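You operate a simulated robot arm through the tools that you are given. There is no shell and no other tool. Be economical: measure what you need, move in short steps, check, and stop when the job is done.

Carry out the task below with a simulated robot arm. There is one attempt and no reset: what you move stays moved.

TASK
Pump three shots of sauce into the white cup and put it back.
Fine: Stand the cup on the left ring and swing the spout over it; swing it back to the middle before you lift the cup. No drips; the other cups stay empty.
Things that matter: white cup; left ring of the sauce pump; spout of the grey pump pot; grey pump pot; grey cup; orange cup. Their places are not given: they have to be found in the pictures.

It is judged by the outcome, as a careful person would: the job done as asked, and still so three seconds after it is handed in. It fails if anything else is knocked over, pushed out of place, dropped, spilled or broken.

THE ROBOT
A 6-joint arm with a two-finger parallel gripper, fixed in place. Base frame: the origin is at the foot of the arm, x ahead of it, y to its left, z up; the work surface is at about z = 0.8. Lengths are in m, angles in degrees, forces in N, time in s.
With the tool pointing down near the work surface it reaches from about 0.26 to 0.68 m from the base axis. Its first joint turns from -66.0 to 66.0 degrees. Payload 2.9 kg.
Tool frame: the origin (TCP) lies between the finger pads and is the grasp point; the fingertips stand 0.03 m ahead of it; z points along the fingers, y is the line along which they close. The gripper opens to 0.11 m. The fingers are 0.02 m wide and 0.01 m thick; the gripper's body (0.048 by 0.112 m) begins 0.055 m behind the TCP.
Orientation is told as [roll, pitch, yaw] about the base's x, y, z axes, in that order, counted from this pose: with the fingers straight down and closing along the base's y, the tool's x points along the base's -x, its y along +y and its z along -z.

THE INTERFACE
- The arm moves only by the tool play_rows. Its argument "targets" is a list of rows, each a list of 7 numbers: the turn, a rotation vector about the tool's x, y, z in degrees, then the shift along the tool's x, y, z in m, then the finger opening in m, from 0 to 0.11. In form: [[ax, ay, az, dx, dy, dz, fingers], ...]. A call has 1 to 20 rows; each row is the pose to reach, as a shift and turn from the pose commanded when the call began, along the tool's axes at that moment. A row lasts 0.2 s, in which the tool goes at most 0.05 m and 8.6 degrees; a call with a longer step from one row to the next is refused whole, and so is a gripper value outside its range. A pose out of reach is approached as far as the arm can. The call stops where the force on the tool passes 40 N (or 10 N more than at its start, if that is more) or the arm is blocked; 0.2 s more then pass. The fingers move at their own pace (about 0.108 m/s each) and stop on an object; they squeeze with about 34 N. The grip force told is the motor's: it shows also when the fingers shut on nothing. Time passes only in rows, and 0.2 s behind the last, so rows that repeat a pose let the fingers close. It gives the time, the measured TCP pose, the force on the tool (base axes), the opening and the grip force at its end, in the units of the frame above (readings bear some noise).
- Cameras (640 x 400 px; columns grow to the right, rows downward): "scene" is fixed at [0.0735, 0.4261, 1.3981]; the picture's right is [-0.80, -0.60, 0.00], its down [-0.26, 0.35, -0.90] and it looks along [0.54, -0.72, -0.44] (base axes); focal length 357 px, centre (320, 200). "wrist" rides on the gripper at [-0.036, 0, -0.057] in the tool frame; the picture's right is [0.00, -1.00, 0.00], its down [0.97, 0.00, -0.24] and it looks along [0.24, 0.00, 0.97] (tool axes); focal length 218 px, centre (320, 200).
- camera(camera): a new picture of that camera. No time passes.
- measure_at(camera, pixels): there is no depth. For up to 12 entries [column, row, z] of the newest picture of that camera ("zoom" is the newest enlarged one), the place [x, y] in the base frame at which the ray of that pixel passes the height z, good to about 0.002 m. No time passes.
- inspect(camera, box): a new picture of the part [left, top, right, bottom] of that camera's present view, enlarged. No time passes.
- finish_job(): hands the job in; it is judged then, once.

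Work in short steps. Measure before you move; look again where a grasp or a placing could have gone wrong, and mend it. You have 80 turns and 46 pictures in all, those below and enlarged ones among them. Open the gripper and draw the arm clear of the work before you hand the job in, unless the task says otherwise; then end with one line.

The tools are called as a command line: name --pt "numbers of a row" for each row, then --argument value for the rest, lists and objects as JSON in quotes. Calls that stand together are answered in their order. play_rows: Moves the arm, as the interface text tells. Its arguments: {"type":"object","properties":{"targets":{"type":"array","items":{"type":"array","items":{"type":"number"}}}},"required":["targets"]} The other tools are called the same way: camera (camera) takes a picture; measure_at (camera, pixels) gives the place at which the rays of pixels pass given heights; inspect (camera, box) takes an enlarged picture of a part of a camera's view; finish_job () hands the job in.

At the start:

```text
t: 0.0
position: [0.4399, -0.0282, 1.194]
tool_rot: [0.0, -0.1, 0.0]
contact_force: [0.8, 1.3, 0.0]
grip_width: 0.11
gripper_force: 0.0
```

scene: 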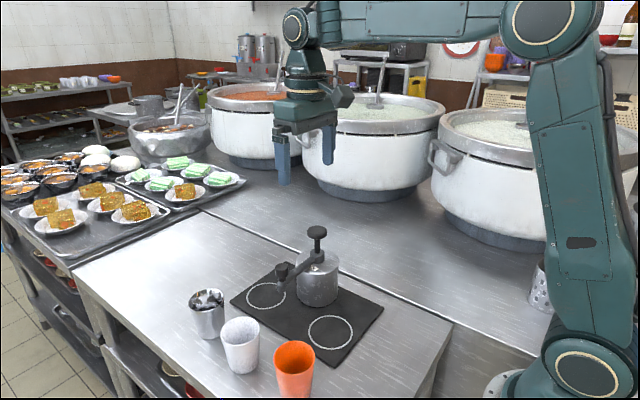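
wrist: 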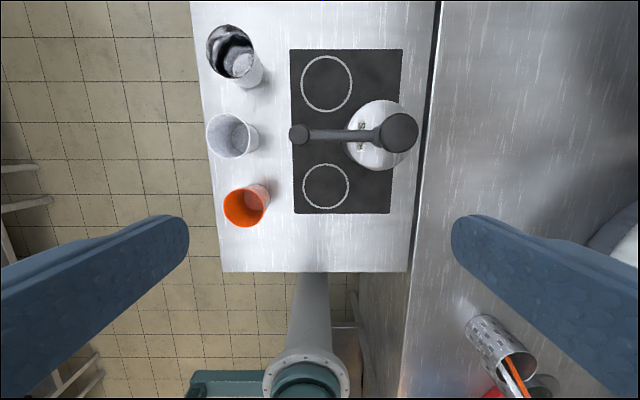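

The spout points towards +y, between the two rings; the left one in the scene view is at about (267,295). I'll take enlarged views and measure the cups, rings and pump.

inspect --camera "scene" --box '[170, 210, 400, 400]'

inspect --camera "wrist" --box '[190, 10, 440, 240]'

measure_at --camera "wrist" --pixels '[[326, 83, 0.805], [326, 186, 0.805], [226, 136, 0.9], [240, 137, 0.8], [245, 205, 0.9], [230, 50, 0.9], [399, 133, 0.98], [300, 134, 0.93], [371, 136, 0.9], [290, 50, 0.8], [401, 213, 0.8]]'

measure_at --camera "scene" --pixels '[[267, 295, 0.805], [330, 332, 0.805], [240, 331, 0.9], [243, 368, 0.8], [318, 232, 0.98], [282, 271, 0.93], [319, 258, 0.9]]'

```text
2.11 times, centred on (285, 305) of scene
```

zoom: 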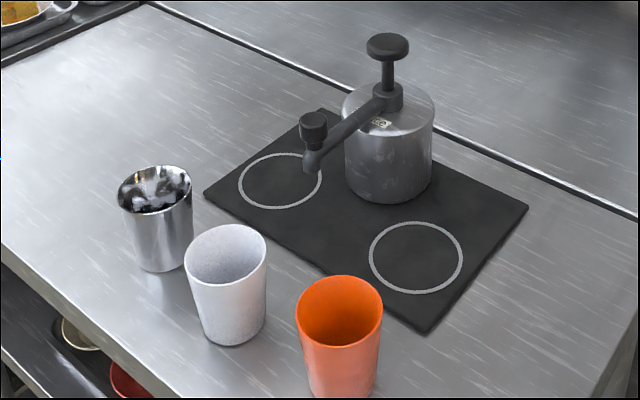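

```text
1.74 times, centred on (315, 125) of wrist
```

zoom: 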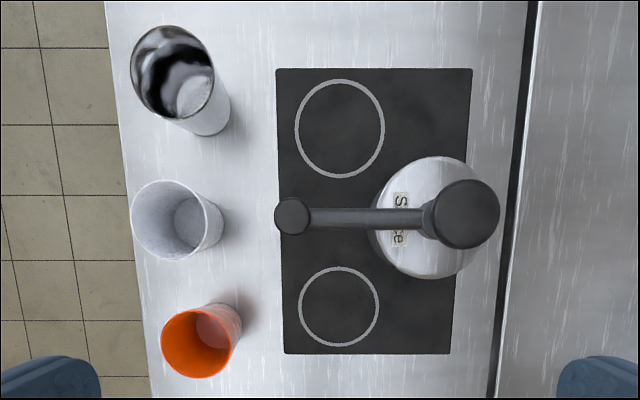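

```text
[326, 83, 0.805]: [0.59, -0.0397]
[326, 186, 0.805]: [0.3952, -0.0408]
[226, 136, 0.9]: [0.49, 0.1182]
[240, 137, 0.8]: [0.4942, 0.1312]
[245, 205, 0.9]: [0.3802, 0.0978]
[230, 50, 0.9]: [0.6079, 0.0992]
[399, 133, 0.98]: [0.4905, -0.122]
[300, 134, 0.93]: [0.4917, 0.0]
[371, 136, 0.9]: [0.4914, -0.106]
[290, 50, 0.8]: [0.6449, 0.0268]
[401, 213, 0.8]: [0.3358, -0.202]
```

```text
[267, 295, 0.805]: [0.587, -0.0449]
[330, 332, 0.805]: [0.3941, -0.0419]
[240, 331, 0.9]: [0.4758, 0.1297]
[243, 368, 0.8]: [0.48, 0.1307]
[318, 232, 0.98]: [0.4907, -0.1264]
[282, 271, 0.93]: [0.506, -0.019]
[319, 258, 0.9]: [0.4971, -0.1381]
```

Rings come out at about (0.590,-0.042) and (0.395,-0.042), the pump axis at about (0.491,-0.12) and the white cup at about (0.49,0.123) with its rim near 0.887. I move above the white cup and look again.

play_rows --pt "0 0 0 -0.01 0.03 0.03 0.11" --pt "0 0 0 -0.02 0.06 0.06 0.11" --pt "0 0 0 -0.03 0.09 0.09 0.11" --pt "0 0 0 -0.04 0.12 0.12 0.11" --pt "0 0 0 -0.05 0.151 0.144 0.11" --pt "0 0 0 -0.05 0.151 0.144 0.11"

camera --camera "wrist"

measure_at --camera "scene" --pixels '[[281, 291.7, 0.94], [281, 291.7, 0.92], [281, 291.7, 0.9], [281.6, 266, 0.95], [281.6, 266, 0.97], [317.2, 230, 0.99]]'

```text
t: 1.4
position: [0.4888, 0.1234, 1.0513]
tool_rot: [0.0, 0.0, 0.0]
contact_force: [-0.6, -0.5, 0.5]
grip_width: 0.11
gripper_force: 0.0
```

```text
41 pictures are left
```

wrist: 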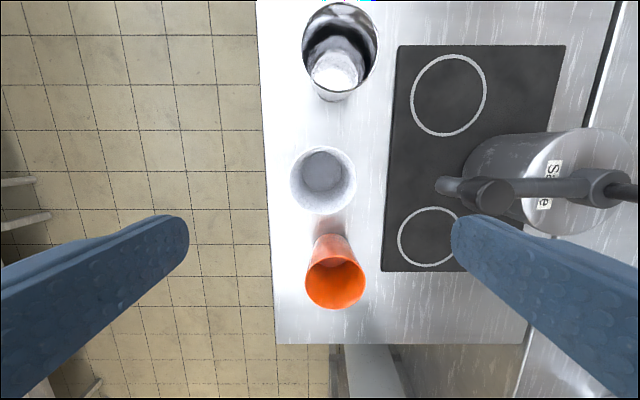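

```text
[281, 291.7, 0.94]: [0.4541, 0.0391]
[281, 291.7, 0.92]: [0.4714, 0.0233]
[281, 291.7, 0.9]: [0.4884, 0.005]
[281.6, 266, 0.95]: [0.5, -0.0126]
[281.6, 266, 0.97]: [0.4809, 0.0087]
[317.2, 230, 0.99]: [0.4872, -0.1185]
```

The rim spans columns 289–357 and rows 145–215, and its base is around (324,172). I measure both, along with the spout.

measure_at --camera "wrist" --pixels '[[289, 180, 0.887], [357, 180, 0.887], [323, 145, 0.887], [323, 215, 0.887], [324, 172, 0.803], [448, 95, 0.803], [428, 236, 0.803], [493, 194, 0.955], [447, 185, 0.9], [341, 60, 0.89], [335, 279, 0.89]]'

```text
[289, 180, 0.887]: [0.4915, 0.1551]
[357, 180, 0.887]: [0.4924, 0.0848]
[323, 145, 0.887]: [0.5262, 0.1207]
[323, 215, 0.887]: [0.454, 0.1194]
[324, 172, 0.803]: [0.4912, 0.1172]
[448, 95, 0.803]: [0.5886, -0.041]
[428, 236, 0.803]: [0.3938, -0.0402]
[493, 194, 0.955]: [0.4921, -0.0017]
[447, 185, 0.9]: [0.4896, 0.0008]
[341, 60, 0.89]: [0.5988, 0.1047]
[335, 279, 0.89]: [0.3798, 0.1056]
```

The cup centre is (0.491,0.120). I descend to TCP z ≈ 0.845 around it.

play_rows --pt "0 0 0 -0.002 -0.0035 0.04 0.11" --pt "0 0 0 -0.002 -0.0035 0.08 0.11" --pt "0 0 0 -0.002 -0.0035 0.12 0.11" --pt "0 0 0 -0.002 -0.0035 0.16 0.11" --pt "0 0 0 -0.002 -0.0035 0.19 0.11" --pt "0 0 0 -0.002 -0.0035 0.206 0.11" --pt "0 0 0 -0.002 -0.0035 0.206 0.11"

camera --camera "scene"

```text
t: 3.0
position: [0.4918, 0.1209, 0.8435]
tool_rot: [0.0, 0.0, 0.0]
contact_force: [0.1, 0.1, 0.3]
grip_width: 0.1102
gripper_force: 0.1
```

```text
40 pictures are left
```

scene: 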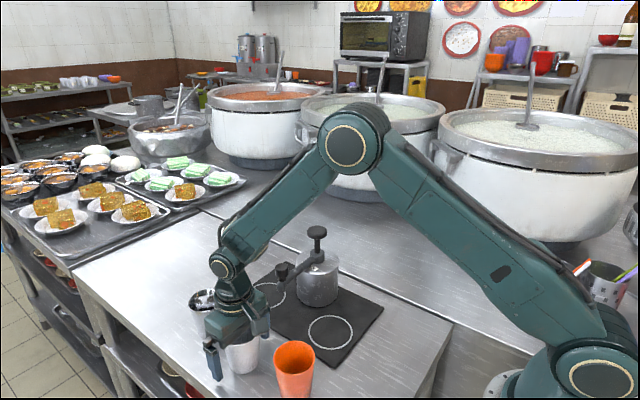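

The fingers straddle the cup cleanly. I close and check the grip.

play_rows --pt "0 0 0 0 0 0 0.08" --pt "0 0 0 0 0 0 0.06" --pt "0 0 0 0 0 0 0.05" --pt "0 0 0 0 0 0 0.05"

```text
t: 4.0
position: [0.4925, 0.1209, 0.8428]
tool_rot: [0.1, 0.1, 0.0]
contact_force: [0.2, 0.1, -0.4]
grip_width: 0.0676
gripper_force: 34.2
```

The cup is gripped at 0.068 m. I lift it 0.15 m and carry it around the spout to above the left ring.

play_rows --pt "0 0 0 0 0 -0.02 0.05" --pt "0 0 0 0 0 -0.05 0.05" --pt "0 0 0 0 0 -0.08 0.05" --pt "0 0 0 0 0 -0.11 0.05" --pt "0 0 0 0 0 -0.14 0.05" --pt "0 0 0 0 0 -0.15 0.05" --pt "0 0 0 -0.02 -0.015 -0.15 0.05" --pt "0 0 0 -0.045 -0.03 -0.15 0.05" --pt "0 0 0 -0.07 -0.05 -0.15 0.05" --pt "0 0 0 -0.09 -0.07 -0.15 0.05" --pt "0 0 0 -0.098 -0.1 -0.15 0.05" --pt "0 0 0 -0.098 -0.13 -0.15 0.05" --pt "0 0 0 -0.098 -0.155 -0.15 0.05" --pt "0 0 0 -0.098 -0.162 -0.15 0.05" --pt "0 0 0 -0.098 -0.162 -0.15 0.05"

camera --camera "scene"

```text
t: 7.2
position: [0.5899, -0.0425, 0.994]
tool_rot: [0.0, 0.1, -0.1]
contact_force: [0.4, 0.1, 0.2]
grip_width: 0.0676
gripper_force: 34.0
```

```text
39 pictures are left
```

scene: 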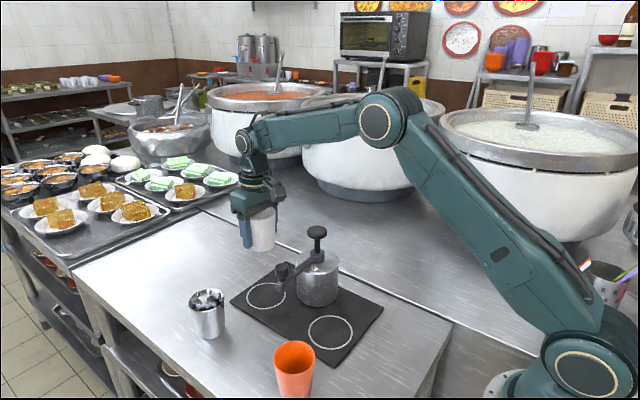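

The cup hangs above the left ring. I lower it to just over the pad.

play_rows --pt "0 0 0 0 0 0.03 0.05" --pt "0 0 0 0 0 0.06 0.05" --pt "0 0 0 0 0 0.09 0.05" --pt "0 0 0 0 0 0.115 0.05" --pt "0 0 0 0 0 0.13 0.05" --pt "0 0 0 0 0 0.138 0.05" --pt "0 0 0 0 0 0.142 0.05" --pt "0 0 0 0 0 0.142 0.05"

inspect --camera "scene" --box '[200, 220, 360, 320]'

```text
t: 9.0
position: [0.59, -0.042, 0.8523]
tool_rot: [0.0, 0.0, 0.0]
contact_force: [-2.6, 0.3, 3.6]
grip_width: 0.0676
gripper_force: 33.6
```

```text
4.00 times, centred on (280, 270) of scene
```

zoom: 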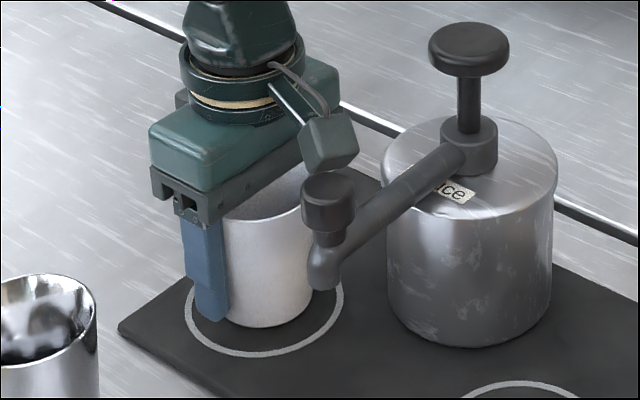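

A vertical force of 3.6 N shows the cup touching the pad. I open and rise straight up.

play_rows --pt "0 0 0 0 0 0.0005 0.075" --pt "0 0 0 0 0 0.0005 0.1" --pt "0 0 0 0 0 0 0.11" --pt "0 0 0 0 0 0 0.11" --pt "0 0 0 0 0 -0.03 0.11" --pt "0 0 0 0 0 -0.06 0.11" --pt "0 0 0 0 0 -0.1 0.11" --pt "0 0 0 0 0 -0.14 0.11" --pt "0 0 0 0 0 -0.18 0.11" --pt "0 0 0 0.03 0.03 -0.2 0.11" --pt "0 0 0 0.06 0.05 -0.2 0.11" --pt "0 0 0 0.06 0.05 -0.2 0.11"

camera --camera "wrist"

inspect --camera "scene" --box '[200, 220, 360, 320]'

```text
t: 11.6
position: [0.5292, 0.0085, 1.0524]
tool_rot: [0.0, 0.0, 0.0]
contact_force: [-0.1, 0.0, -0.5]
grip_width: 0.11
gripper_force: 0.0
```

```text
37 pictures are left
```

wrist: 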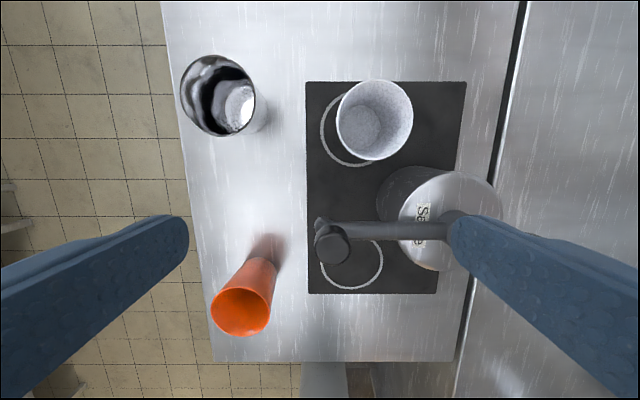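

```text
4.00 times, centred on (280, 270) of scene
```

zoom: 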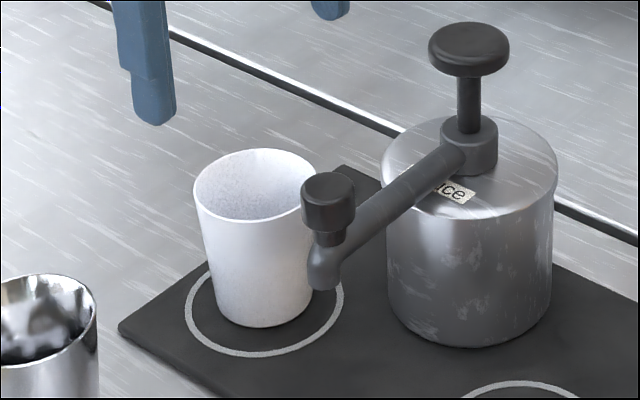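

The cup stands on the left ring. I check the height gap between the spout tip and the cup rim by triangulation.

measure_at --camera "wrist" --pixels '[[374.5, 120, 0.88], [374.5, 120, 0.895], [374.5, 120, 0.91], [331, 243, 0.955], [331, 243, 0.965], [318, 222, 0.9], [318, 222, 0.91]]'

measure_at --camera "scene" --pixels '[[263.8, 266.5, 0.88], [263.8, 266.5, 0.895], [263.8, 266.5, 0.91], [282, 264.5, 0.955], [282, 264.5, 0.965], [280.5, 292, 0.9], [280.5, 292, 0.91]]'

inspect --camera "wrist" --box '[290, 70, 490, 290]'

```text
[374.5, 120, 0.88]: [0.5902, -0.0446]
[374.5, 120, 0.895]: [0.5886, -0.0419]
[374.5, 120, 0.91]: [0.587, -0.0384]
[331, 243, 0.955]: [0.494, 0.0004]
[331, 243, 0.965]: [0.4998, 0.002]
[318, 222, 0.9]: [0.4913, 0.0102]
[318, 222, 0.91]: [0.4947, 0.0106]
```

```text
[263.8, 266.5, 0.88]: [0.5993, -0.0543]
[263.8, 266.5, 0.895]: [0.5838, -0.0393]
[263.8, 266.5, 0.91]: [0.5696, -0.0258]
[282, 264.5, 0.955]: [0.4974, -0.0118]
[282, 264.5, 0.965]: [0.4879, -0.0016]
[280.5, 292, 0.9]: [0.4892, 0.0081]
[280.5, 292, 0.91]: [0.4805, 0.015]
```

```text
1.82 times, centred on (390, 180) of wrist
```

zoom: 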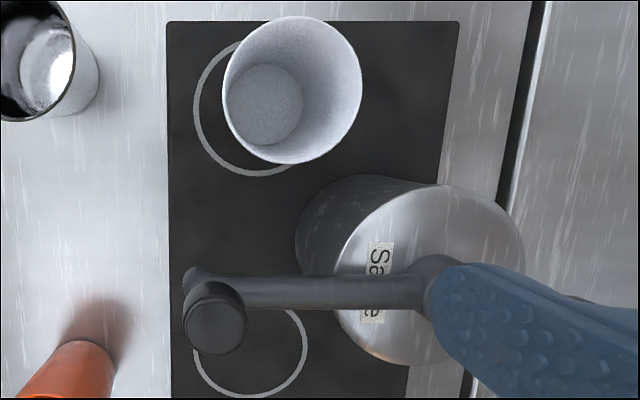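

The rim is at about 0.892 and the spout tip at about 0.90, so it clears. The spout end has a vertical knob at about (0.493,-0.001) with its top near 0.96. I rotate the gripper 90° above it so the fingers close along x.

play_rows --pt "0 0 -8.5 0.005 0 -0.01 0.11" --pt "0 0 -17 0.01 -0.002 -0.01 0.1" --pt "0 0 -25.5 0.015 -0.004 -0.01 0.09" --pt "0 0 -34 0.02 -0.006 -0.01 0.08" --pt "0 0 -42.5 0.025 -0.009 -0.01 0.07" --pt "0 0 -51 0.03 -0.009 -0.01 0.06" --pt "0 0 -59.5 0.036 -0.009 -0.01 0.06" --pt "0 0 -68 0.036 -0.009 -0.01 0.06" --pt "0 0 -76.5 0.036 -0.009 -0.01 0.06" --pt "0 0 -85 0.036 -0.009 -0.01 0.06" --pt "0 0 -90 0.036 -0.009 -0.01 0.06" --pt "0 0 -90 0.036 -0.009 -0.01 0.06"

camera --camera "wrist"

camera --camera "scene"

```text
t: 14.2
position: [0.4937, -0.0014, 1.0611]
tool_rot: [0.0, 0.0, 90.2]
contact_force: [0.7, -0.5, 0.7]
grip_width: 0.0602
gripper_force: 0.1
```

```text
34 pictures are left
```

wrist: 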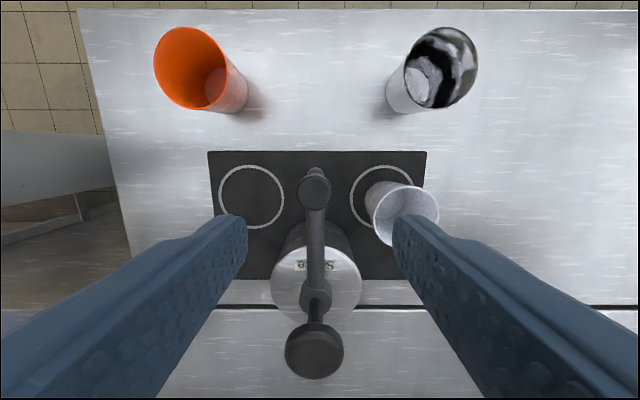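

```text
33 pictures are left
```

scene: 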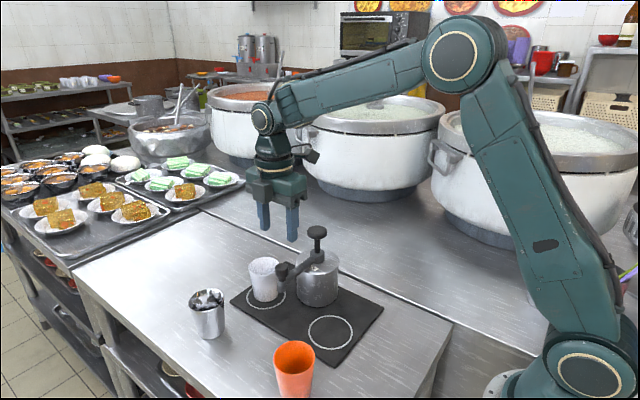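

The knob top is at (314,187) in the wrist view. I measure its place and width.

measure_at --camera "wrist" --pixels '[[314, 189, 0.96], [298, 189, 0.96], [331, 189, 0.96], [314, 173, 0.96], [315, 352, 0.985], [284, 352, 0.985], [345, 352, 0.985], [316, 290, 0.93], [372, 210, 0.892], [438, 210, 0.892]]'

```text
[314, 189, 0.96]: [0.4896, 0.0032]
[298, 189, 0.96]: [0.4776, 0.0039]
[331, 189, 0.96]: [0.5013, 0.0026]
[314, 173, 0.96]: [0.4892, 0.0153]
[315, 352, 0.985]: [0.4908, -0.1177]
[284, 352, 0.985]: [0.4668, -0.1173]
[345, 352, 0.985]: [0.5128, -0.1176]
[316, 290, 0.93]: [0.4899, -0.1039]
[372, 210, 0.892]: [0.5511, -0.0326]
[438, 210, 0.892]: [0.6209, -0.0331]
```

The knob is at (0.490,0.003), 24 mm wide, and the pivot at (0.490,-0.118). I lower the fingers astride the knob and close.

play_rows --pt "0 0 0 -0.004 0.0037 0.02 0.05" --pt "0 0 0 -0.004 0.0037 0.05 0.05" --pt "0 0 0 -0.004 0.0037 0.08 0.05" --pt "0 0 0 -0.004 0.0037 0.095 0.05" --pt "0 0 0 -0.004 0.0037 0.103 0.05" --pt "0 0 0 -0.004 0.0037 0.103 0.05"

inspect --camera "scene" --box '[200, 220, 360, 320]'

```text
t: 15.6
position: [0.4901, 0.0019, 0.9595]
tool_rot: [0.1, 0.0, 90.0]
contact_force: [0.0, -0.2, 1.0]
grip_width: 0.05
gripper_force: 0.1
```

```text
4.00 times, centred on (280, 270) of scene
```

zoom: 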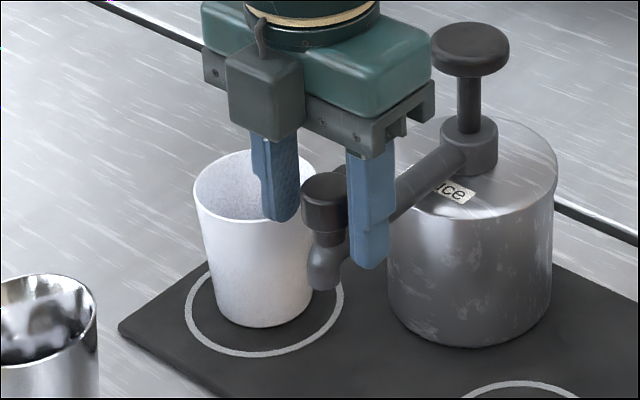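

The fingers straddle the knob. I close on it.

play_rows --pt "0 0 0 0 0 0 0.035" --pt "0 0 0 0 0 0 0.026" --pt "0 0 0 0 0 0 0.022" --pt "0 0 0 0 0 0 0.02"

camera --camera "wrist"

```text
t: 16.6
position: [0.4906, 0.0014, 0.9591]
tool_rot: [0.0, 0.0, 90.0]
contact_force: [-0.7, -0.2, -1.0]
grip_width: 0.027
gripper_force: 34.3
```

```text
31 pictures are left
```

wrist: 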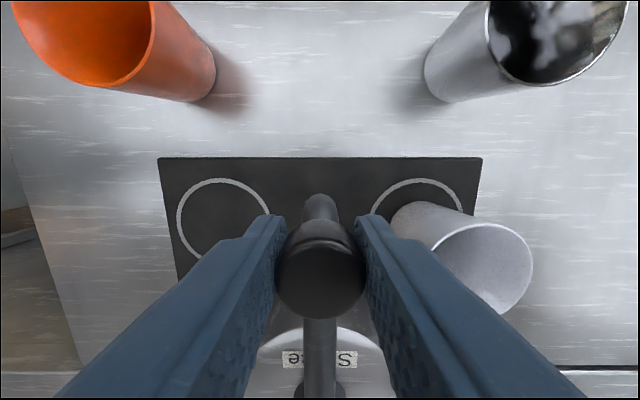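

The knob is gripped at 27 mm. I swing it along its arc, 26° first and turning with it.

play_rows --pt "0 0 3.25 0.0002 -0.0068 0 0.02" --pt "0 0 6.5 0.0008 -0.0135 0 0.02" --pt "0 0 13 0.0031 -0.0269 0 0.02" --pt "0 0 19.5 0.0069 -0.0399 0 0.02" --pt "0 0 26 0.0121 -0.0524 0 0.02" --pt "0 0 26 0.0121 -0.0524 0 0.02"

inspect --camera "scene" --box '[200, 220, 360, 320]'

```text
t: 18.0
position: [0.5417, -0.009, 0.9585]
tool_rot: [0.0, 0.1, 63.8]
contact_force: [-1.4, -5.1, -0.2]
grip_width: 0.0271
gripper_force: 34.7
```

```text
4.00 times, centred on (280, 270) of scene
```

zoom: 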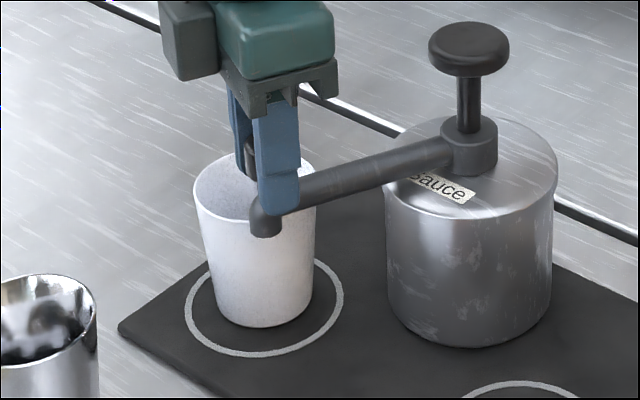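

The spout turns freely and clears the rim. I continue another 26° along the same local arc.

play_rows --pt "0 0 3.25 0.0005 -0.0068 0 0.02" --pt "0 0 6.5 0.0012 -0.0135 0 0.02" --pt "0 0 13 0.0036 -0.0269 0 0.02" --pt "0 0 19.5 0.0074 -0.0399 0 0.02" --pt "0 0 26 0.0125 -0.0524 0 0.02" --pt "0 0 26 0.0125 -0.0524 0 0.02"

inspect --camera "scene" --box '[200, 220, 360, 320]'

camera --camera "wrist"

```text
t: 19.4
position: [0.5853, -0.0432, 0.9596]
tool_rot: [0.0, 0.0, 38.0]
contact_force: [6.4, 5.3, -0.2]
grip_width: 0.0271
gripper_force: 33.8
```

```text
4.00 times, centred on (280, 270) of scene
```

zoom: 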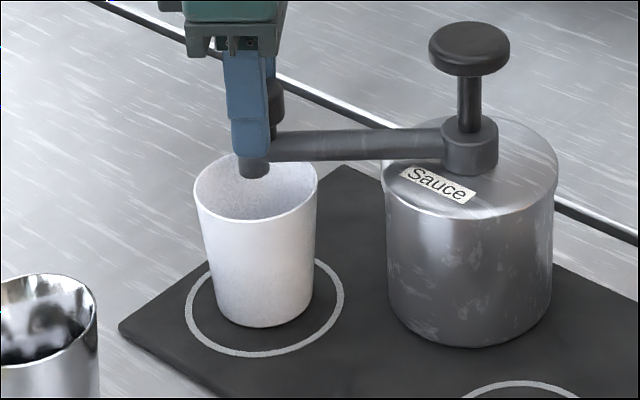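

```text
28 pictures are left
```

wrist: 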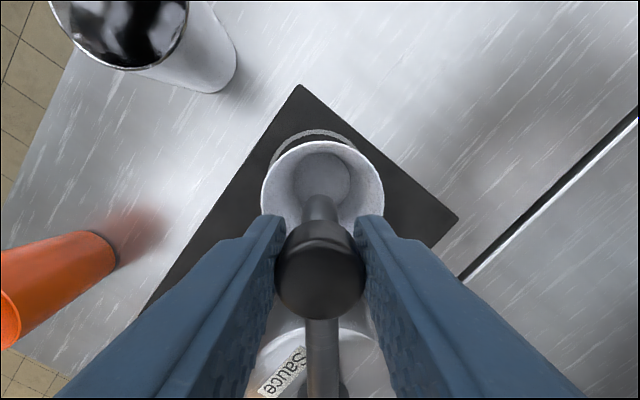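

The spout is centred over the cup, lined up in the wrist view (320,205 against the rim centre at 322,205). I release, rise and look.

play_rows --pt "0 0 0 0 0 0 0.035" --pt "0 0 0 0 0 0 0.05" --pt "0 0 0 0 0 0 0.05" --pt "0 0 0 0 0 -0.03 0.05" --pt "0 0 0 0 0 -0.07 0.05" --pt "0 0 0 0 0 -0.11 0.05" --pt "0 0 0 0 0 -0.13 0.05" --pt "0 0 0 0 0 -0.13 0.05"

camera --camera "wrist"

inspect --camera "scene" --box '[200, 220, 360, 320]'

```text
t: 21.2
position: [0.5855, -0.0446, 1.0878]
tool_rot: [0.0, 0.0, 38.0]
contact_force: [0.5, 0.3, 0.6]
grip_width: 0.0498
gripper_force: 0.0
```

```text
27 pictures are left
```

wrist: 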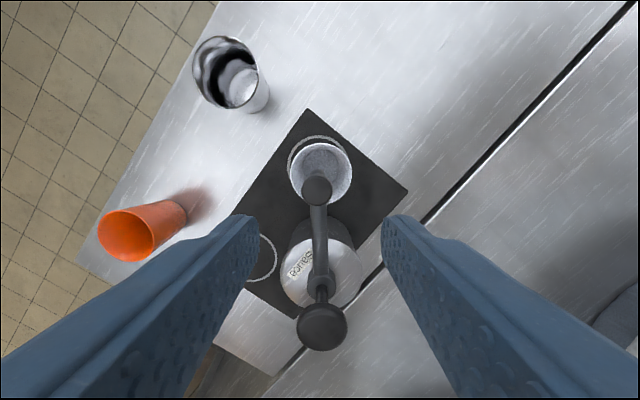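

```text
4.00 times, centred on (280, 270) of scene
```

zoom: 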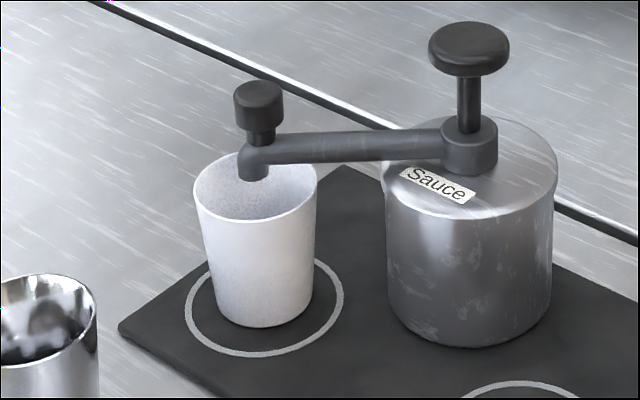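

The spout stays over the cup. I measure the plunger knob's top centre, at about (322,326).

measure_at --camera "wrist" --pixels '[[322, 325, 0.987], [322, 325, 0.992], [297, 325, 0.987], [347, 325, 0.987], [316, 190, 0.96]]'

measure_at --camera "scene" --pixels '[[317, 230, 0.985], [317, 230, 0.99], [317, 230, 0.98]]'

```text
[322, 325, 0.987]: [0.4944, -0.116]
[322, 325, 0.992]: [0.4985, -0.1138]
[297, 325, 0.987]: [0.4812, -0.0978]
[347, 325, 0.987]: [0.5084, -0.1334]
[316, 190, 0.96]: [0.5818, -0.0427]
```

```text
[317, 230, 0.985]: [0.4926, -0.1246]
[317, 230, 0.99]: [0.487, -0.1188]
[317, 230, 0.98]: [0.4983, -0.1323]
```

The knob is at (0.491,-0.118) with its top near 0.989. I close the fingers, move above it and bring the tips to about 1 cm over it.

play_rows --pt "0 0 0 0.03 0 0 0.02" --pt "0 0 0 0.06 0 0 0.0" --pt "0 0 0 0.09 0 0 0.0" --pt "0 0 0 0.1197 0.0003 0 0.0" --pt "0 0 0 0.1197 0.0003 0.03 0.0" --pt "0 0 0 0.1197 0.0003 0.059 0.0" --pt "0 0 0 0.1197 0.0003 0.059 0.0"

inspect --camera "scene" --box '[200, 200, 360, 300]'

```text
t: 22.8
position: [0.4884, -0.1173, 1.0295]
tool_rot: [0.0, 0.1, 37.9]
contact_force: [-0.4, -0.4, -0.3]
grip_width: 0.0001
gripper_force: 33.4
```

```text
4.00 times, centred on (280, 250) of scene
```

zoom: 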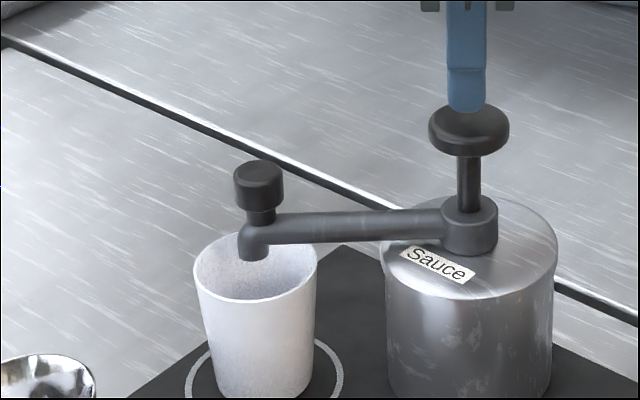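

The tips are right over the knob. First stroke: I press down slowly and read position and force.

play_rows --pt "0 0 0 -0.0015 0 0.005 0.0" --pt "0 0 0 -0.002 0 0.01 0.0" --pt "0 0 0 -0.002 0 0.015 0.0" --pt "0 0 0 -0.002 0 0.02 0.0" --pt "0 0 0 -0.002 0 0.025 0.0"

inspect --camera "scene" --box '[200, 200, 360, 300]'

```text
t: 24.0
position: [0.4906, -0.1163, 1.0055]
tool_rot: [0.0, 0.1, 37.9]
contact_force: [1.0, -1.3, 4.7]
grip_width: 0.0
gripper_force: 34.0
```

```text
4.00 times, centred on (280, 250) of scene
```

zoom: 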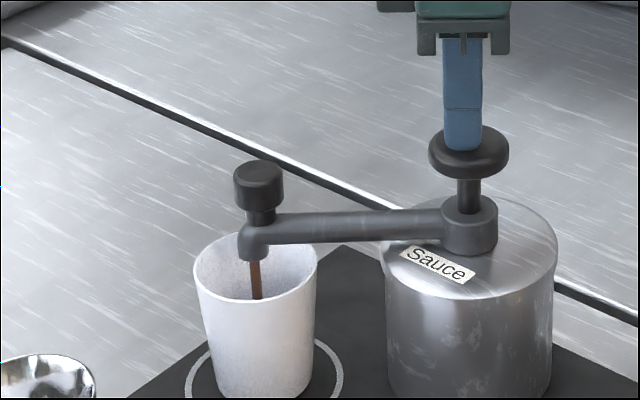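

Sauce is flowing into the cup. I continue down to the stop.

play_rows --pt "0 0 0 0 0 0.004 0.0" --pt "0 0 0 0 0 0.008 0.0" --pt "0 0 0 0 0 0.012 0.0" --pt "0 0 0 0 0 0.016 0.0" --pt "0 0 0 0 0 0.02 0.0"

inspect --camera "scene" --box '[200, 200, 360, 300]'

```text
t: 25.0
position: [0.4909, -0.1167, 0.9959]
tool_rot: [-0.4, -0.3, 37.9]
contact_force: [-5.4, 0.3, 11.6]
grip_width: 0.0001
gripper_force: 33.6
stopped in row 5: the force on the tool passed its limit (the readings are from after the stop); the commanded pose is now the measured one
```

```text
4.00 times, centred on (280, 250) of scene
```

zoom: 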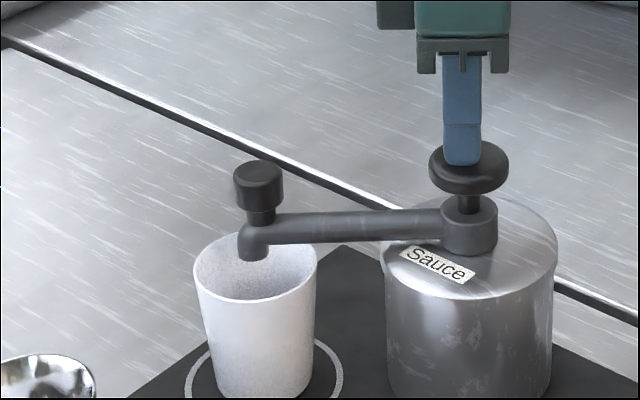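

The stop is at TCP 0.996: one full shot. I lift clear so that the knob returns.

play_rows --pt "0 0 0 0 0 -0.01 0.0" --pt "0 0 0 0 0 -0.02 0.0" --pt "0 0 0 0 0 -0.033 0.0" --pt "0 0 0 0 0 -0.033 0.0" --pt "0 0 0 0 0 -0.033 0.0" --pt "0 0 0 0 0 -0.033 0.0"

inspect --camera "scene" --box '[200, 200, 360, 300]'

```text
t: 26.4
position: [0.4927, -0.1161, 1.0262]
tool_rot: [-0.1, -0.2, 37.8]
contact_force: [0.0, 0.0, -0.1]
grip_width: 0.0
gripper_force: 34.0
```

```text
4.00 times, centred on (280, 250) of scene
```

zoom: 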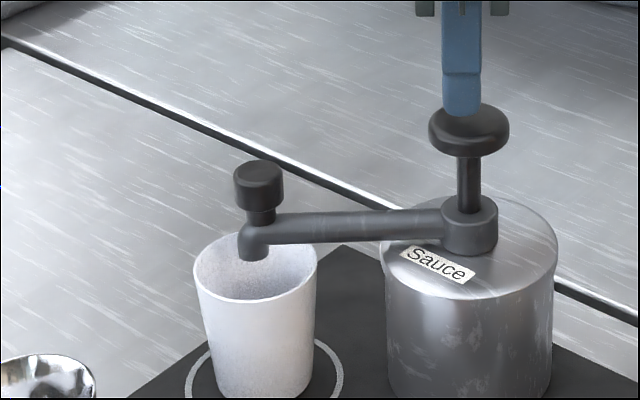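

The knob is back up and the head hasn't turned. Second stroke.

play_rows --pt "0 0 0 0.001 0 0.005 0.0" --pt "0 0 0 0.0015 0 0.01 0.0" --pt "0 0 0 0.0015 0 0.015 0.0" --pt "0 0 0 0.0015 0 0.02 0.0" --pt "0 0 0 0.0015 0 0.024 0.0" --pt "0 0 0 0.0015 0 0.028 0.0" --pt "0 0 0 0.0015 0 0.032 0.0" --pt "0 0 0 0.0015 0 0.035 0.0" --pt "0 0 0 0.0015 0 0.038 0.0"

```text
t: 28.4
position: [0.4901, -0.1168, 0.9943]
tool_rot: [-0.4, -0.4, 37.9]
contact_force: [-7.8, 1.3, 11.3]
grip_width: 0.0001
gripper_force: 33.9
stopped in row 9: the force on the tool passed its limit (the readings are from after the stop); the commanded pose is now the measured one
```

The stop is reached again. I lift until the knob has returned.

play_rows --pt "0 0 0 0 0 -0.01 0.0" --pt "0 0 0 0 0 -0.02 0.0" --pt "0 0 0 0 0 -0.034 0.0" --pt "0 0 0 0 0 -0.034 0.0" --pt "0 0 0 0 0 -0.034 0.0" --pt "0 0 0 0 0 -0.034 0.0"

inspect --camera "scene" --box '[200, 200, 360, 300]'

```text
t: 29.8
position: [0.4909, -0.1168, 1.0281]
tool_rot: [-0.4, -0.3, 38.0]
contact_force: [0.9, 0.1, 0.2]
grip_width: 0.0
gripper_force: 33.6
```

```text
4.00 times, centred on (280, 250) of scene
```

zoom: 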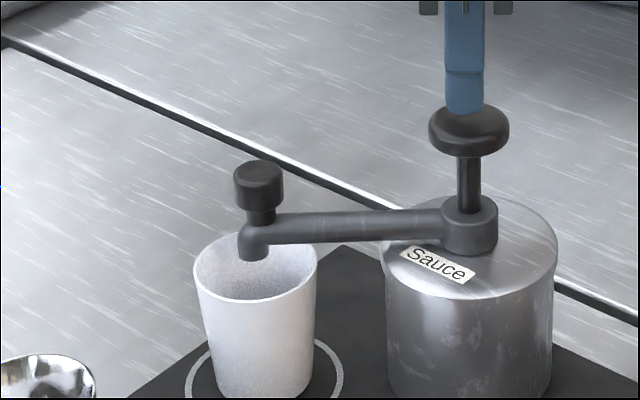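

The knob has returned. Third stroke.

play_rows --pt "0 0 0 0 0 0.006 0.0" --pt "0 0 0 0 0 0.012 0.0" --pt "0 0 0 0 0 0.017 0.0" --pt "0 0 0 0 0 0.022 0.0" --pt "0 0 0 0 0 0.026 0.0" --pt "0 0 0 0 0 0.03 0.0" --pt "0 0 0 0 0 0.034 0.0" --pt "0 0 0 0 0 0.037 0.0" --pt "0 0 0 0 0 0.04 0.0"

```text
t: 31.7
position: [0.4909, -0.1179, 0.995]
tool_rot: [-0.7, -0.5, 38.1]
contact_force: [-5.0, 1.4, 12.1]
grip_width: 0.0002
gripper_force: 34.2
stopped in row 9: the force on the tool passed its limit (the readings are from after the stop); the commanded pose is now the measured one
```

Third shot done. I lift to 1.09, open the fingers and go back above the spout knob, leaving time for any drips to fall.

play_rows --pt "0 0 0 0 0 -0.01 0.0" --pt "0 0 0 0 0 -0.02 0.0" --pt "0 0 0 0 0 -0.04 0.0" --pt "0 0 0 0 0 -0.07 0.0" --pt "0 0 0 0 0 -0.095 0.0" --pt "0 0 0 -0.03 0 -0.095 0.02" --pt "0 0 0 -0.06 0 -0.095 0.04" --pt "0 0 0 -0.09 0 -0.095 0.05" --pt "0 0 0 -0.1203 0 -0.095 0.05" --pt "0 0 0 -0.1203 0 -0.095 0.05" --pt "0 0 0 -0.1203 0 -0.095 0.05" --pt "0 0 0 -0.1203 0 -0.095 0.05"

camera --camera "wrist"

inspect --camera "scene" --box '[200, 200, 360, 300]'

```text
t: 34.3
position: [0.5853, -0.0433, 1.0909]
tool_rot: [-0.7, -0.5, 37.9]
contact_force: [0.7, 0.0, -0.6]
grip_width: 0.0499
gripper_force: 0.1
```

```text
20 pictures are left
```

wrist: 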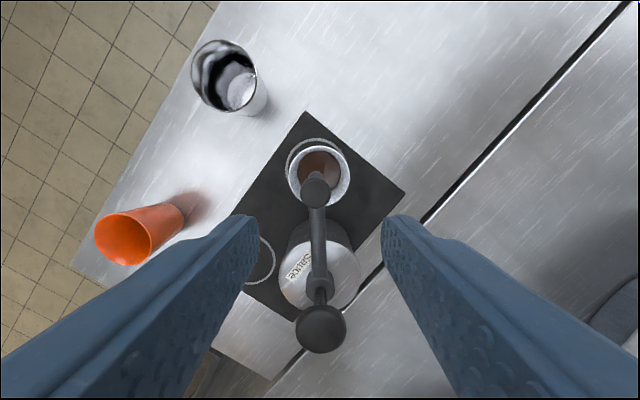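

```text
4.00 times, centred on (280, 250) of scene
```

zoom: 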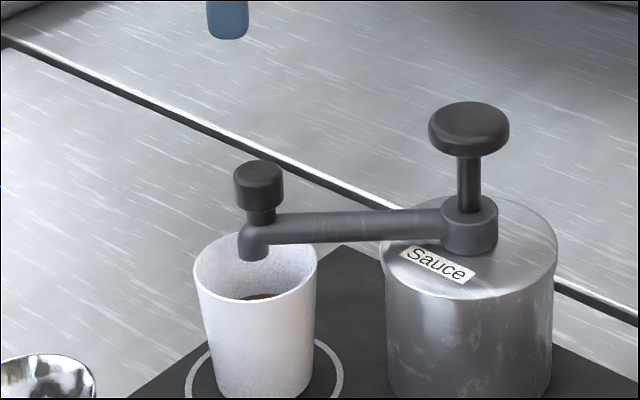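

There is sauce in the cup and no drips. I level the tool and lower the fingers astride the spout knob again.

play_rows --pt "-0.4 0 0 0 0.0005 0.03 0.05" --pt "-0.86 0 0 0 0.001 0.06 0.05" --pt "-0.86 0 0 0 0.0015 0.09 0.05" --pt "-0.86 0 0 0 0.002 0.115 0.05" --pt "-0.86 0 0 0 0.002 0.125 0.05" --pt "-0.86 0 0 0 0.002 0.131 0.05" --pt "-0.86 0 0 0 0.002 0.131 0.05"

camera --camera "wrist"

```text
t: 35.9
position: [0.5848, -0.0416, 0.9595]
tool_rot: [0.3, -0.6, 37.9]
contact_force: [0.7, -0.9, 0.1]
grip_width: 0.0502
gripper_force: 0.0
```

```text
18 pictures are left
```

wrist: 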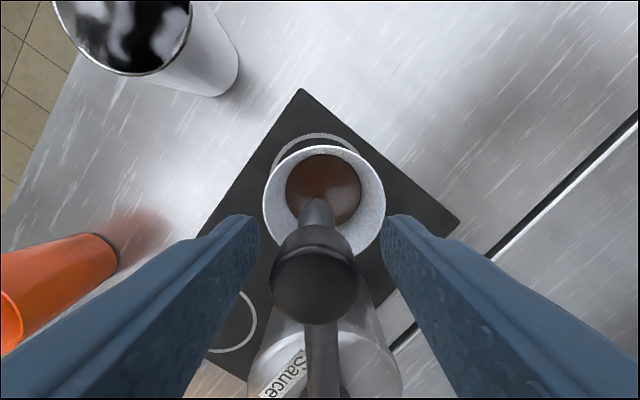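

The knob is nearly centred at column 314. I nudge 1.5 mm and close.

play_rows --pt "0 0 0 0 0.0015 0 0.04" --pt "0 0 0 0 0.0015 0 0.03" --pt "0 0 0 0 0.0015 0 0.022" --pt "0 0 0 0 0.0015 0 0.02" --pt "0 0 0 0 0.0015 0 0.02"

```text
t: 37.1
position: [0.5847, -0.0405, 0.958]
tool_rot: [0.2, -0.5, 37.8]
contact_force: [0.1, -0.2, 0.0]
grip_width: 0.0272
gripper_force: 33.8
```

Gripped again. I swing back by the reverse arc, the first 25.5°.

play_rows --pt "0 0 -3.25 0.0002 0.0069 0 0.02" --pt "0 0 -6.5 0.0008 0.0138 0 0.02" --pt "0 0 -13 0.0031 0.0273 0 0.02" --pt "0 0 -19.5 0.007 0.0406 0 0.02" --pt "0 0 -25.5 0.0118 0.0523 0 0.02" --pt "0 0 -25.5 0.0118 0.0523 0 0.02"

```text
t: 38.5
position: [0.5446, -0.0081, 0.9586]
tool_rot: [-0.1, -0.4, 63.4]
contact_force: [-8.2, -16.4, 0.0]
grip_width: 0.0271
gripper_force: 33.8
```

An inward pull of about 18 N says my radius is 2–3 mm too large. I correct inward for the rest, ending at (0.490,0.002).

play_rows --pt "0 0 -1 0.0025 0.001 0 0.02" --pt "0 0 -6.5 0.0036 0.0135 0 0.02" --pt "0 0 -13 0.0061 0.0269 0 0.02" --pt "0 0 -19.5 0.01 0.0402 0 0.02" --pt "0 0 -26.4 0.0155 0.0533 0 0.02" --pt "0 0 -26.4 0.0155 0.0533 0 0.02"

camera --camera "wrist"

```text
t: 39.9
position: [0.4885, 0.0045, 0.9592]
tool_rot: [-0.3, -0.5, 90.0]
contact_force: [-1.5, 11.8, 2.2]
grip_width: 0.0272
gripper_force: 34.3
```

```text
17 pictures are left
```

wrist: 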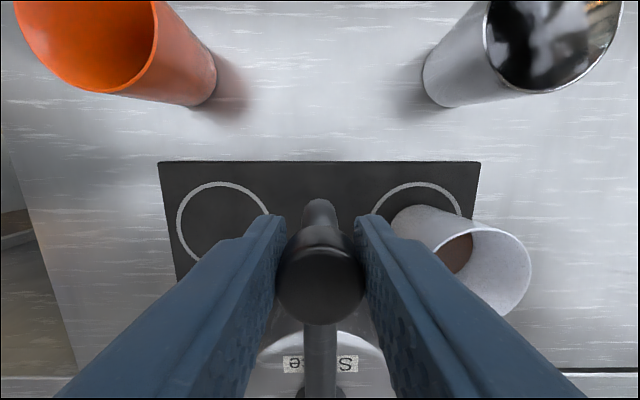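

The spout is back in the middle, about 2 mm past the original place. I correct that, release, rise and look.

play_rows --pt "0 0 0 0 -0.002 0 0.02" --pt "0 0 0 0 -0.002 0 0.02" --pt "0 0 0 0 -0.002 0 0.035" --pt "0 0 0 0 -0.002 0 0.05" --pt "0 0 0 0 -0.002 0 0.05" --pt "0 0 0 0 -0.002 -0.03 0.05" --pt "0 0 0 0 -0.002 -0.07 0.06" --pt "0 0 0 0 -0.002 -0.102 0.06" --pt "0 0 0 0 -0.002 -0.102 0.06"

camera --camera "wrist"

inspect --camera "scene" --box '[170, 210, 400, 400]'

measure_at --camera "wrist" --pixels '[[314, 189, 0.96], [315, 352, 0.985]]'

```text
t: 41.9
position: [0.4907, 0.0023, 1.0612]
tool_rot: [-0.2, -0.4, 90.0]
contact_force: [0.5, -0.2, -0.1]
grip_width: 0.06
gripper_force: 0.0
```

```text
16 pictures are left
```

wrist: 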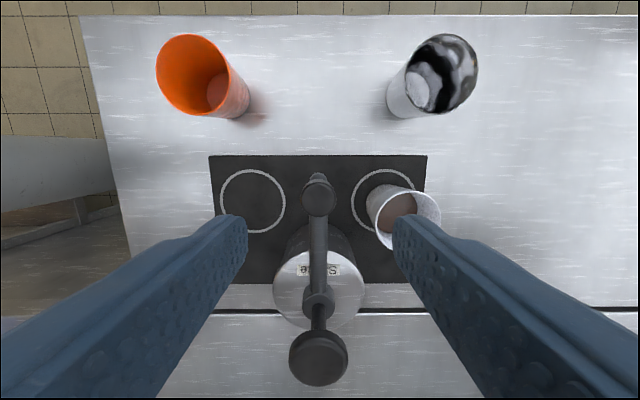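

```text
2.11 times, centred on (285, 305) of scene
```

zoom: 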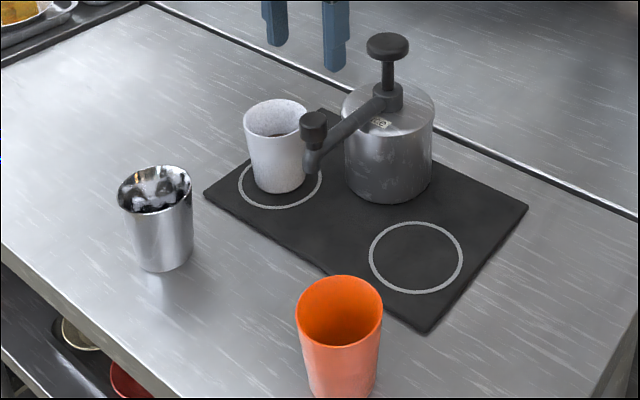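

```text
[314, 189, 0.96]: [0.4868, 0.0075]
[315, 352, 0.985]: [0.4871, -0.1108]
```

The spout is back at its starting pixels (313,125 in the zoom) and nothing was spilled. I turn the gripper back to its first orientation and move above the white cup.

play_rows --pt "0 0 8.2 0.004 -0.01 0 0.06" --pt "0 0 16.4 0.008 -0.02 0 0.07" --pt "0 0 24.6 0.012 -0.03 0 0.08" --pt "0 0 32.8 0.016 -0.04 0 0.09" --pt "0 0 41 0.02 -0.05 0 0.1" --pt "0 0 49.2 0.025 -0.06 0 0.11" --pt "0 0 57.4 0.03 -0.07 0 0.11" --pt "0 0 65.6 0.035 -0.08 0 0.11" --pt "0 0 73.8 0.04 -0.09 0 0.11" --pt "0 0 82 0.0443 -0.0998 0 0.11" --pt "0 0 90 0.0443 -0.0998 0 0.11" --pt "0 0 90 0.0443 -0.0998 0 0.11"

camera --camera "wrist"

```text
t: 44.5
position: [0.5914, -0.0429, 1.0597]
tool_rot: [0.5, -0.3, -0.3]
contact_force: [0.1, -0.1, 0.1]
grip_width: 0.1098
gripper_force: 0.0
```

```text
14 pictures are left
```

wrist: 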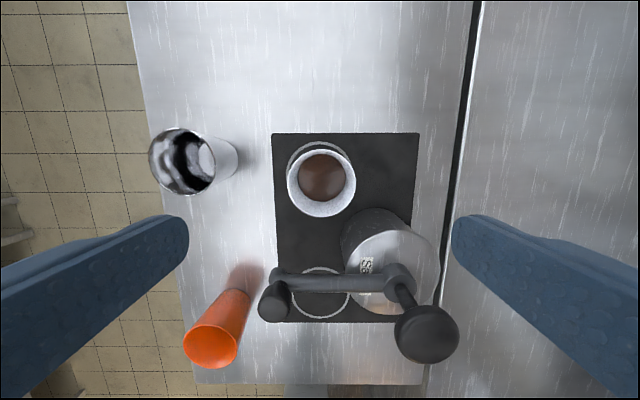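

I level the tool and measure the cup rim before descending.

measure_at --camera "wrist" --pixels '[[287, 181, 0.892], [356, 181, 0.892], [321, 145, 0.892], [321, 217, 0.892]]'

play_rows --pt "0.5 0.3 -0.3 0 0 0 0.11" --pt "0.5 0.3 -0.3 0 0 0 0.11"

```text
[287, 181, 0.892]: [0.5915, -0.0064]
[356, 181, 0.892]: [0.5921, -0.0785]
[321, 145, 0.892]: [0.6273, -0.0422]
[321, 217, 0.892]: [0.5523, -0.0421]
```

```text
t: 45.1
position: [0.5892, -0.0428, 1.0615]
tool_rot: [0.0, 0.0, 0.1]
contact_force: [0.7, -0.2, 0.5]
grip_width: 0.1099
gripper_force: 0.0
```

The cup centre is (0.590,-0.042). I descend around it and close.

play_rows --pt "0 0 0 -0.0012 0.0005 0.04 0.11" --pt "0 0 0 -0.0012 0.0005 0.08 0.11" --pt "0 0 0 -0.0012 0.0005 0.12 0.11" --pt "0 0 0 -0.0012 0.0005 0.16 0.11" --pt "0 0 0 -0.0012 0.0005 0.195 0.11" --pt "0 0 0 -0.0012 0.0005 0.209 0.11" --pt "0 0 0 -0.0012 0.0005 0.209 0.11" --pt "0 0 0 -0.0012 0.0005 0.209 0.09" --pt "0 0 0 -0.0012 0.0005 0.209 0.075" --pt "0 0 0 -0.0012 0.0005 0.209 0.06" --pt "0 0 0 -0.0012 0.0005 0.209 0.05" --pt "0 0 0 -0.0012 0.0005 0.209 0.05"

```text
t: 47.7
position: [0.5924, -0.0427, 0.8518]
tool_rot: [0.0, -0.1, 0.2]
contact_force: [0.7, 0.5, 0.4]
grip_width: 0.0683
gripper_force: 34.4
```

Gripped at 0.068 m. I lift slowly and carry the cup back along the reversed path.

play_rows --pt "0 0 0 0 0 -0.01 0.05" --pt "0 0 0 0 0 -0.03 0.05" --pt "0 0 0 0 0 -0.055 0.05" --pt "0 0 0 0 0 -0.08 0.05" --pt "0 0 0 0 0 -0.105 0.05" --pt "0 0 0 0 0 -0.13 0.05" --pt "0 0 0 0 0 -0.145 0.05" --pt "0 0 0 0 0.01 -0.15 0.05" --pt "0 0 0 0 0.03 -0.15 0.05" --pt "0 0 0 0.005 0.055 -0.15 0.05" --pt "0 0 0 0.015 0.08 -0.15 0.05" --pt "0 0 0 0.03 0.1 -0.15 0.05" --pt "0 0 0 0.048 0.118 -0.15 0.05" --pt "0 0 0 0.066 0.134 -0.15 0.05" --pt "0 0 0 0.082 0.149 -0.15 0.05" --pt "0 0 0 0.094 0.159 -0.15 0.05" --pt "0 0 0 0.0994 0.1632 -0.15 0.05" --pt "0 0 0 0.0994 0.1632 -0.15 0.05" --pt "0 0 0 0.0994 0.1632 -0.15 0.05"

camera --camera "scene"

```text
t: 51.7
position: [0.4923, 0.1208, 1.0022]
tool_rot: [0.0, 0.1, 0.2]
contact_force: [-0.3, 0.3, -1.0]
grip_width: 0.068
gripper_force: 33.9
```

```text
13 pictures are left
```

scene: 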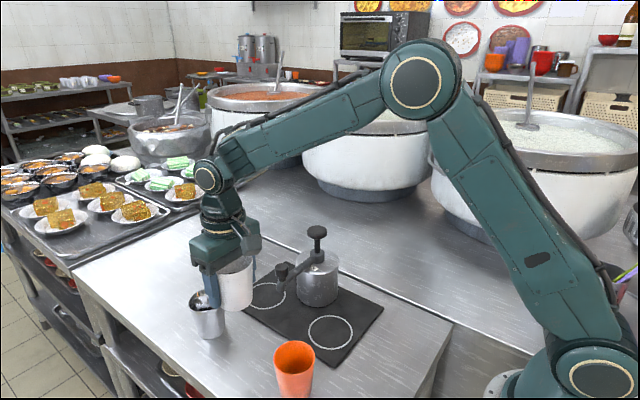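

The cup is above its old place. I lower it gently, with 1 mm steps at the end.

play_rows --pt "0 0 0 0 0 0.025 0.05" --pt "0 0 0 0 0 0.055 0.05" --pt "0 0 0 0 0 0.085 0.05" --pt "0 0 0 0 0 0.115 0.05" --pt "0 0 0 0 0 0.138 0.05" --pt "0 0 0 0 0 0.15 0.05" --pt "0 0 0 0 0 0.155 0.05" --pt "0 0 0 0 0 0.156 0.05" --pt "0 0 0 0 0 0.157 0.05" --pt "0 0 0 0 0 0.157 0.05"

inspect --camera "scene" --box '[160, 280, 320, 380]'

```text
t: 53.9
position: [0.4901, 0.1219, 0.8454]
tool_rot: [0.0, 0.0, 0.2]
contact_force: [-0.4, -0.4, -1.2]
grip_width: 0.0678
gripper_force: 34.0
```

```text
4.00 times, centred on (240, 330) of scene
```

zoom: 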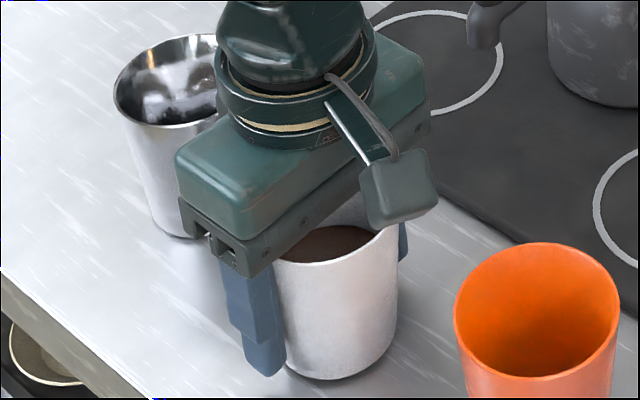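

It still hangs by about 1 N. I lower a further 2 mm and read the force.

play_rows --pt "0 0 0 0 0 0.001 0.05" --pt "0 0 0 0 0 0.002 0.05" --pt "0 0 0 0 0 0.002 0.05"

```text
t: 54.7
position: [0.4905, 0.1231, 0.842]
tool_rot: [0.0, 0.0, 0.2]
contact_force: [-2.4, 0.4, 8.3]
grip_width: 0.0682
gripper_force: 33.9
```

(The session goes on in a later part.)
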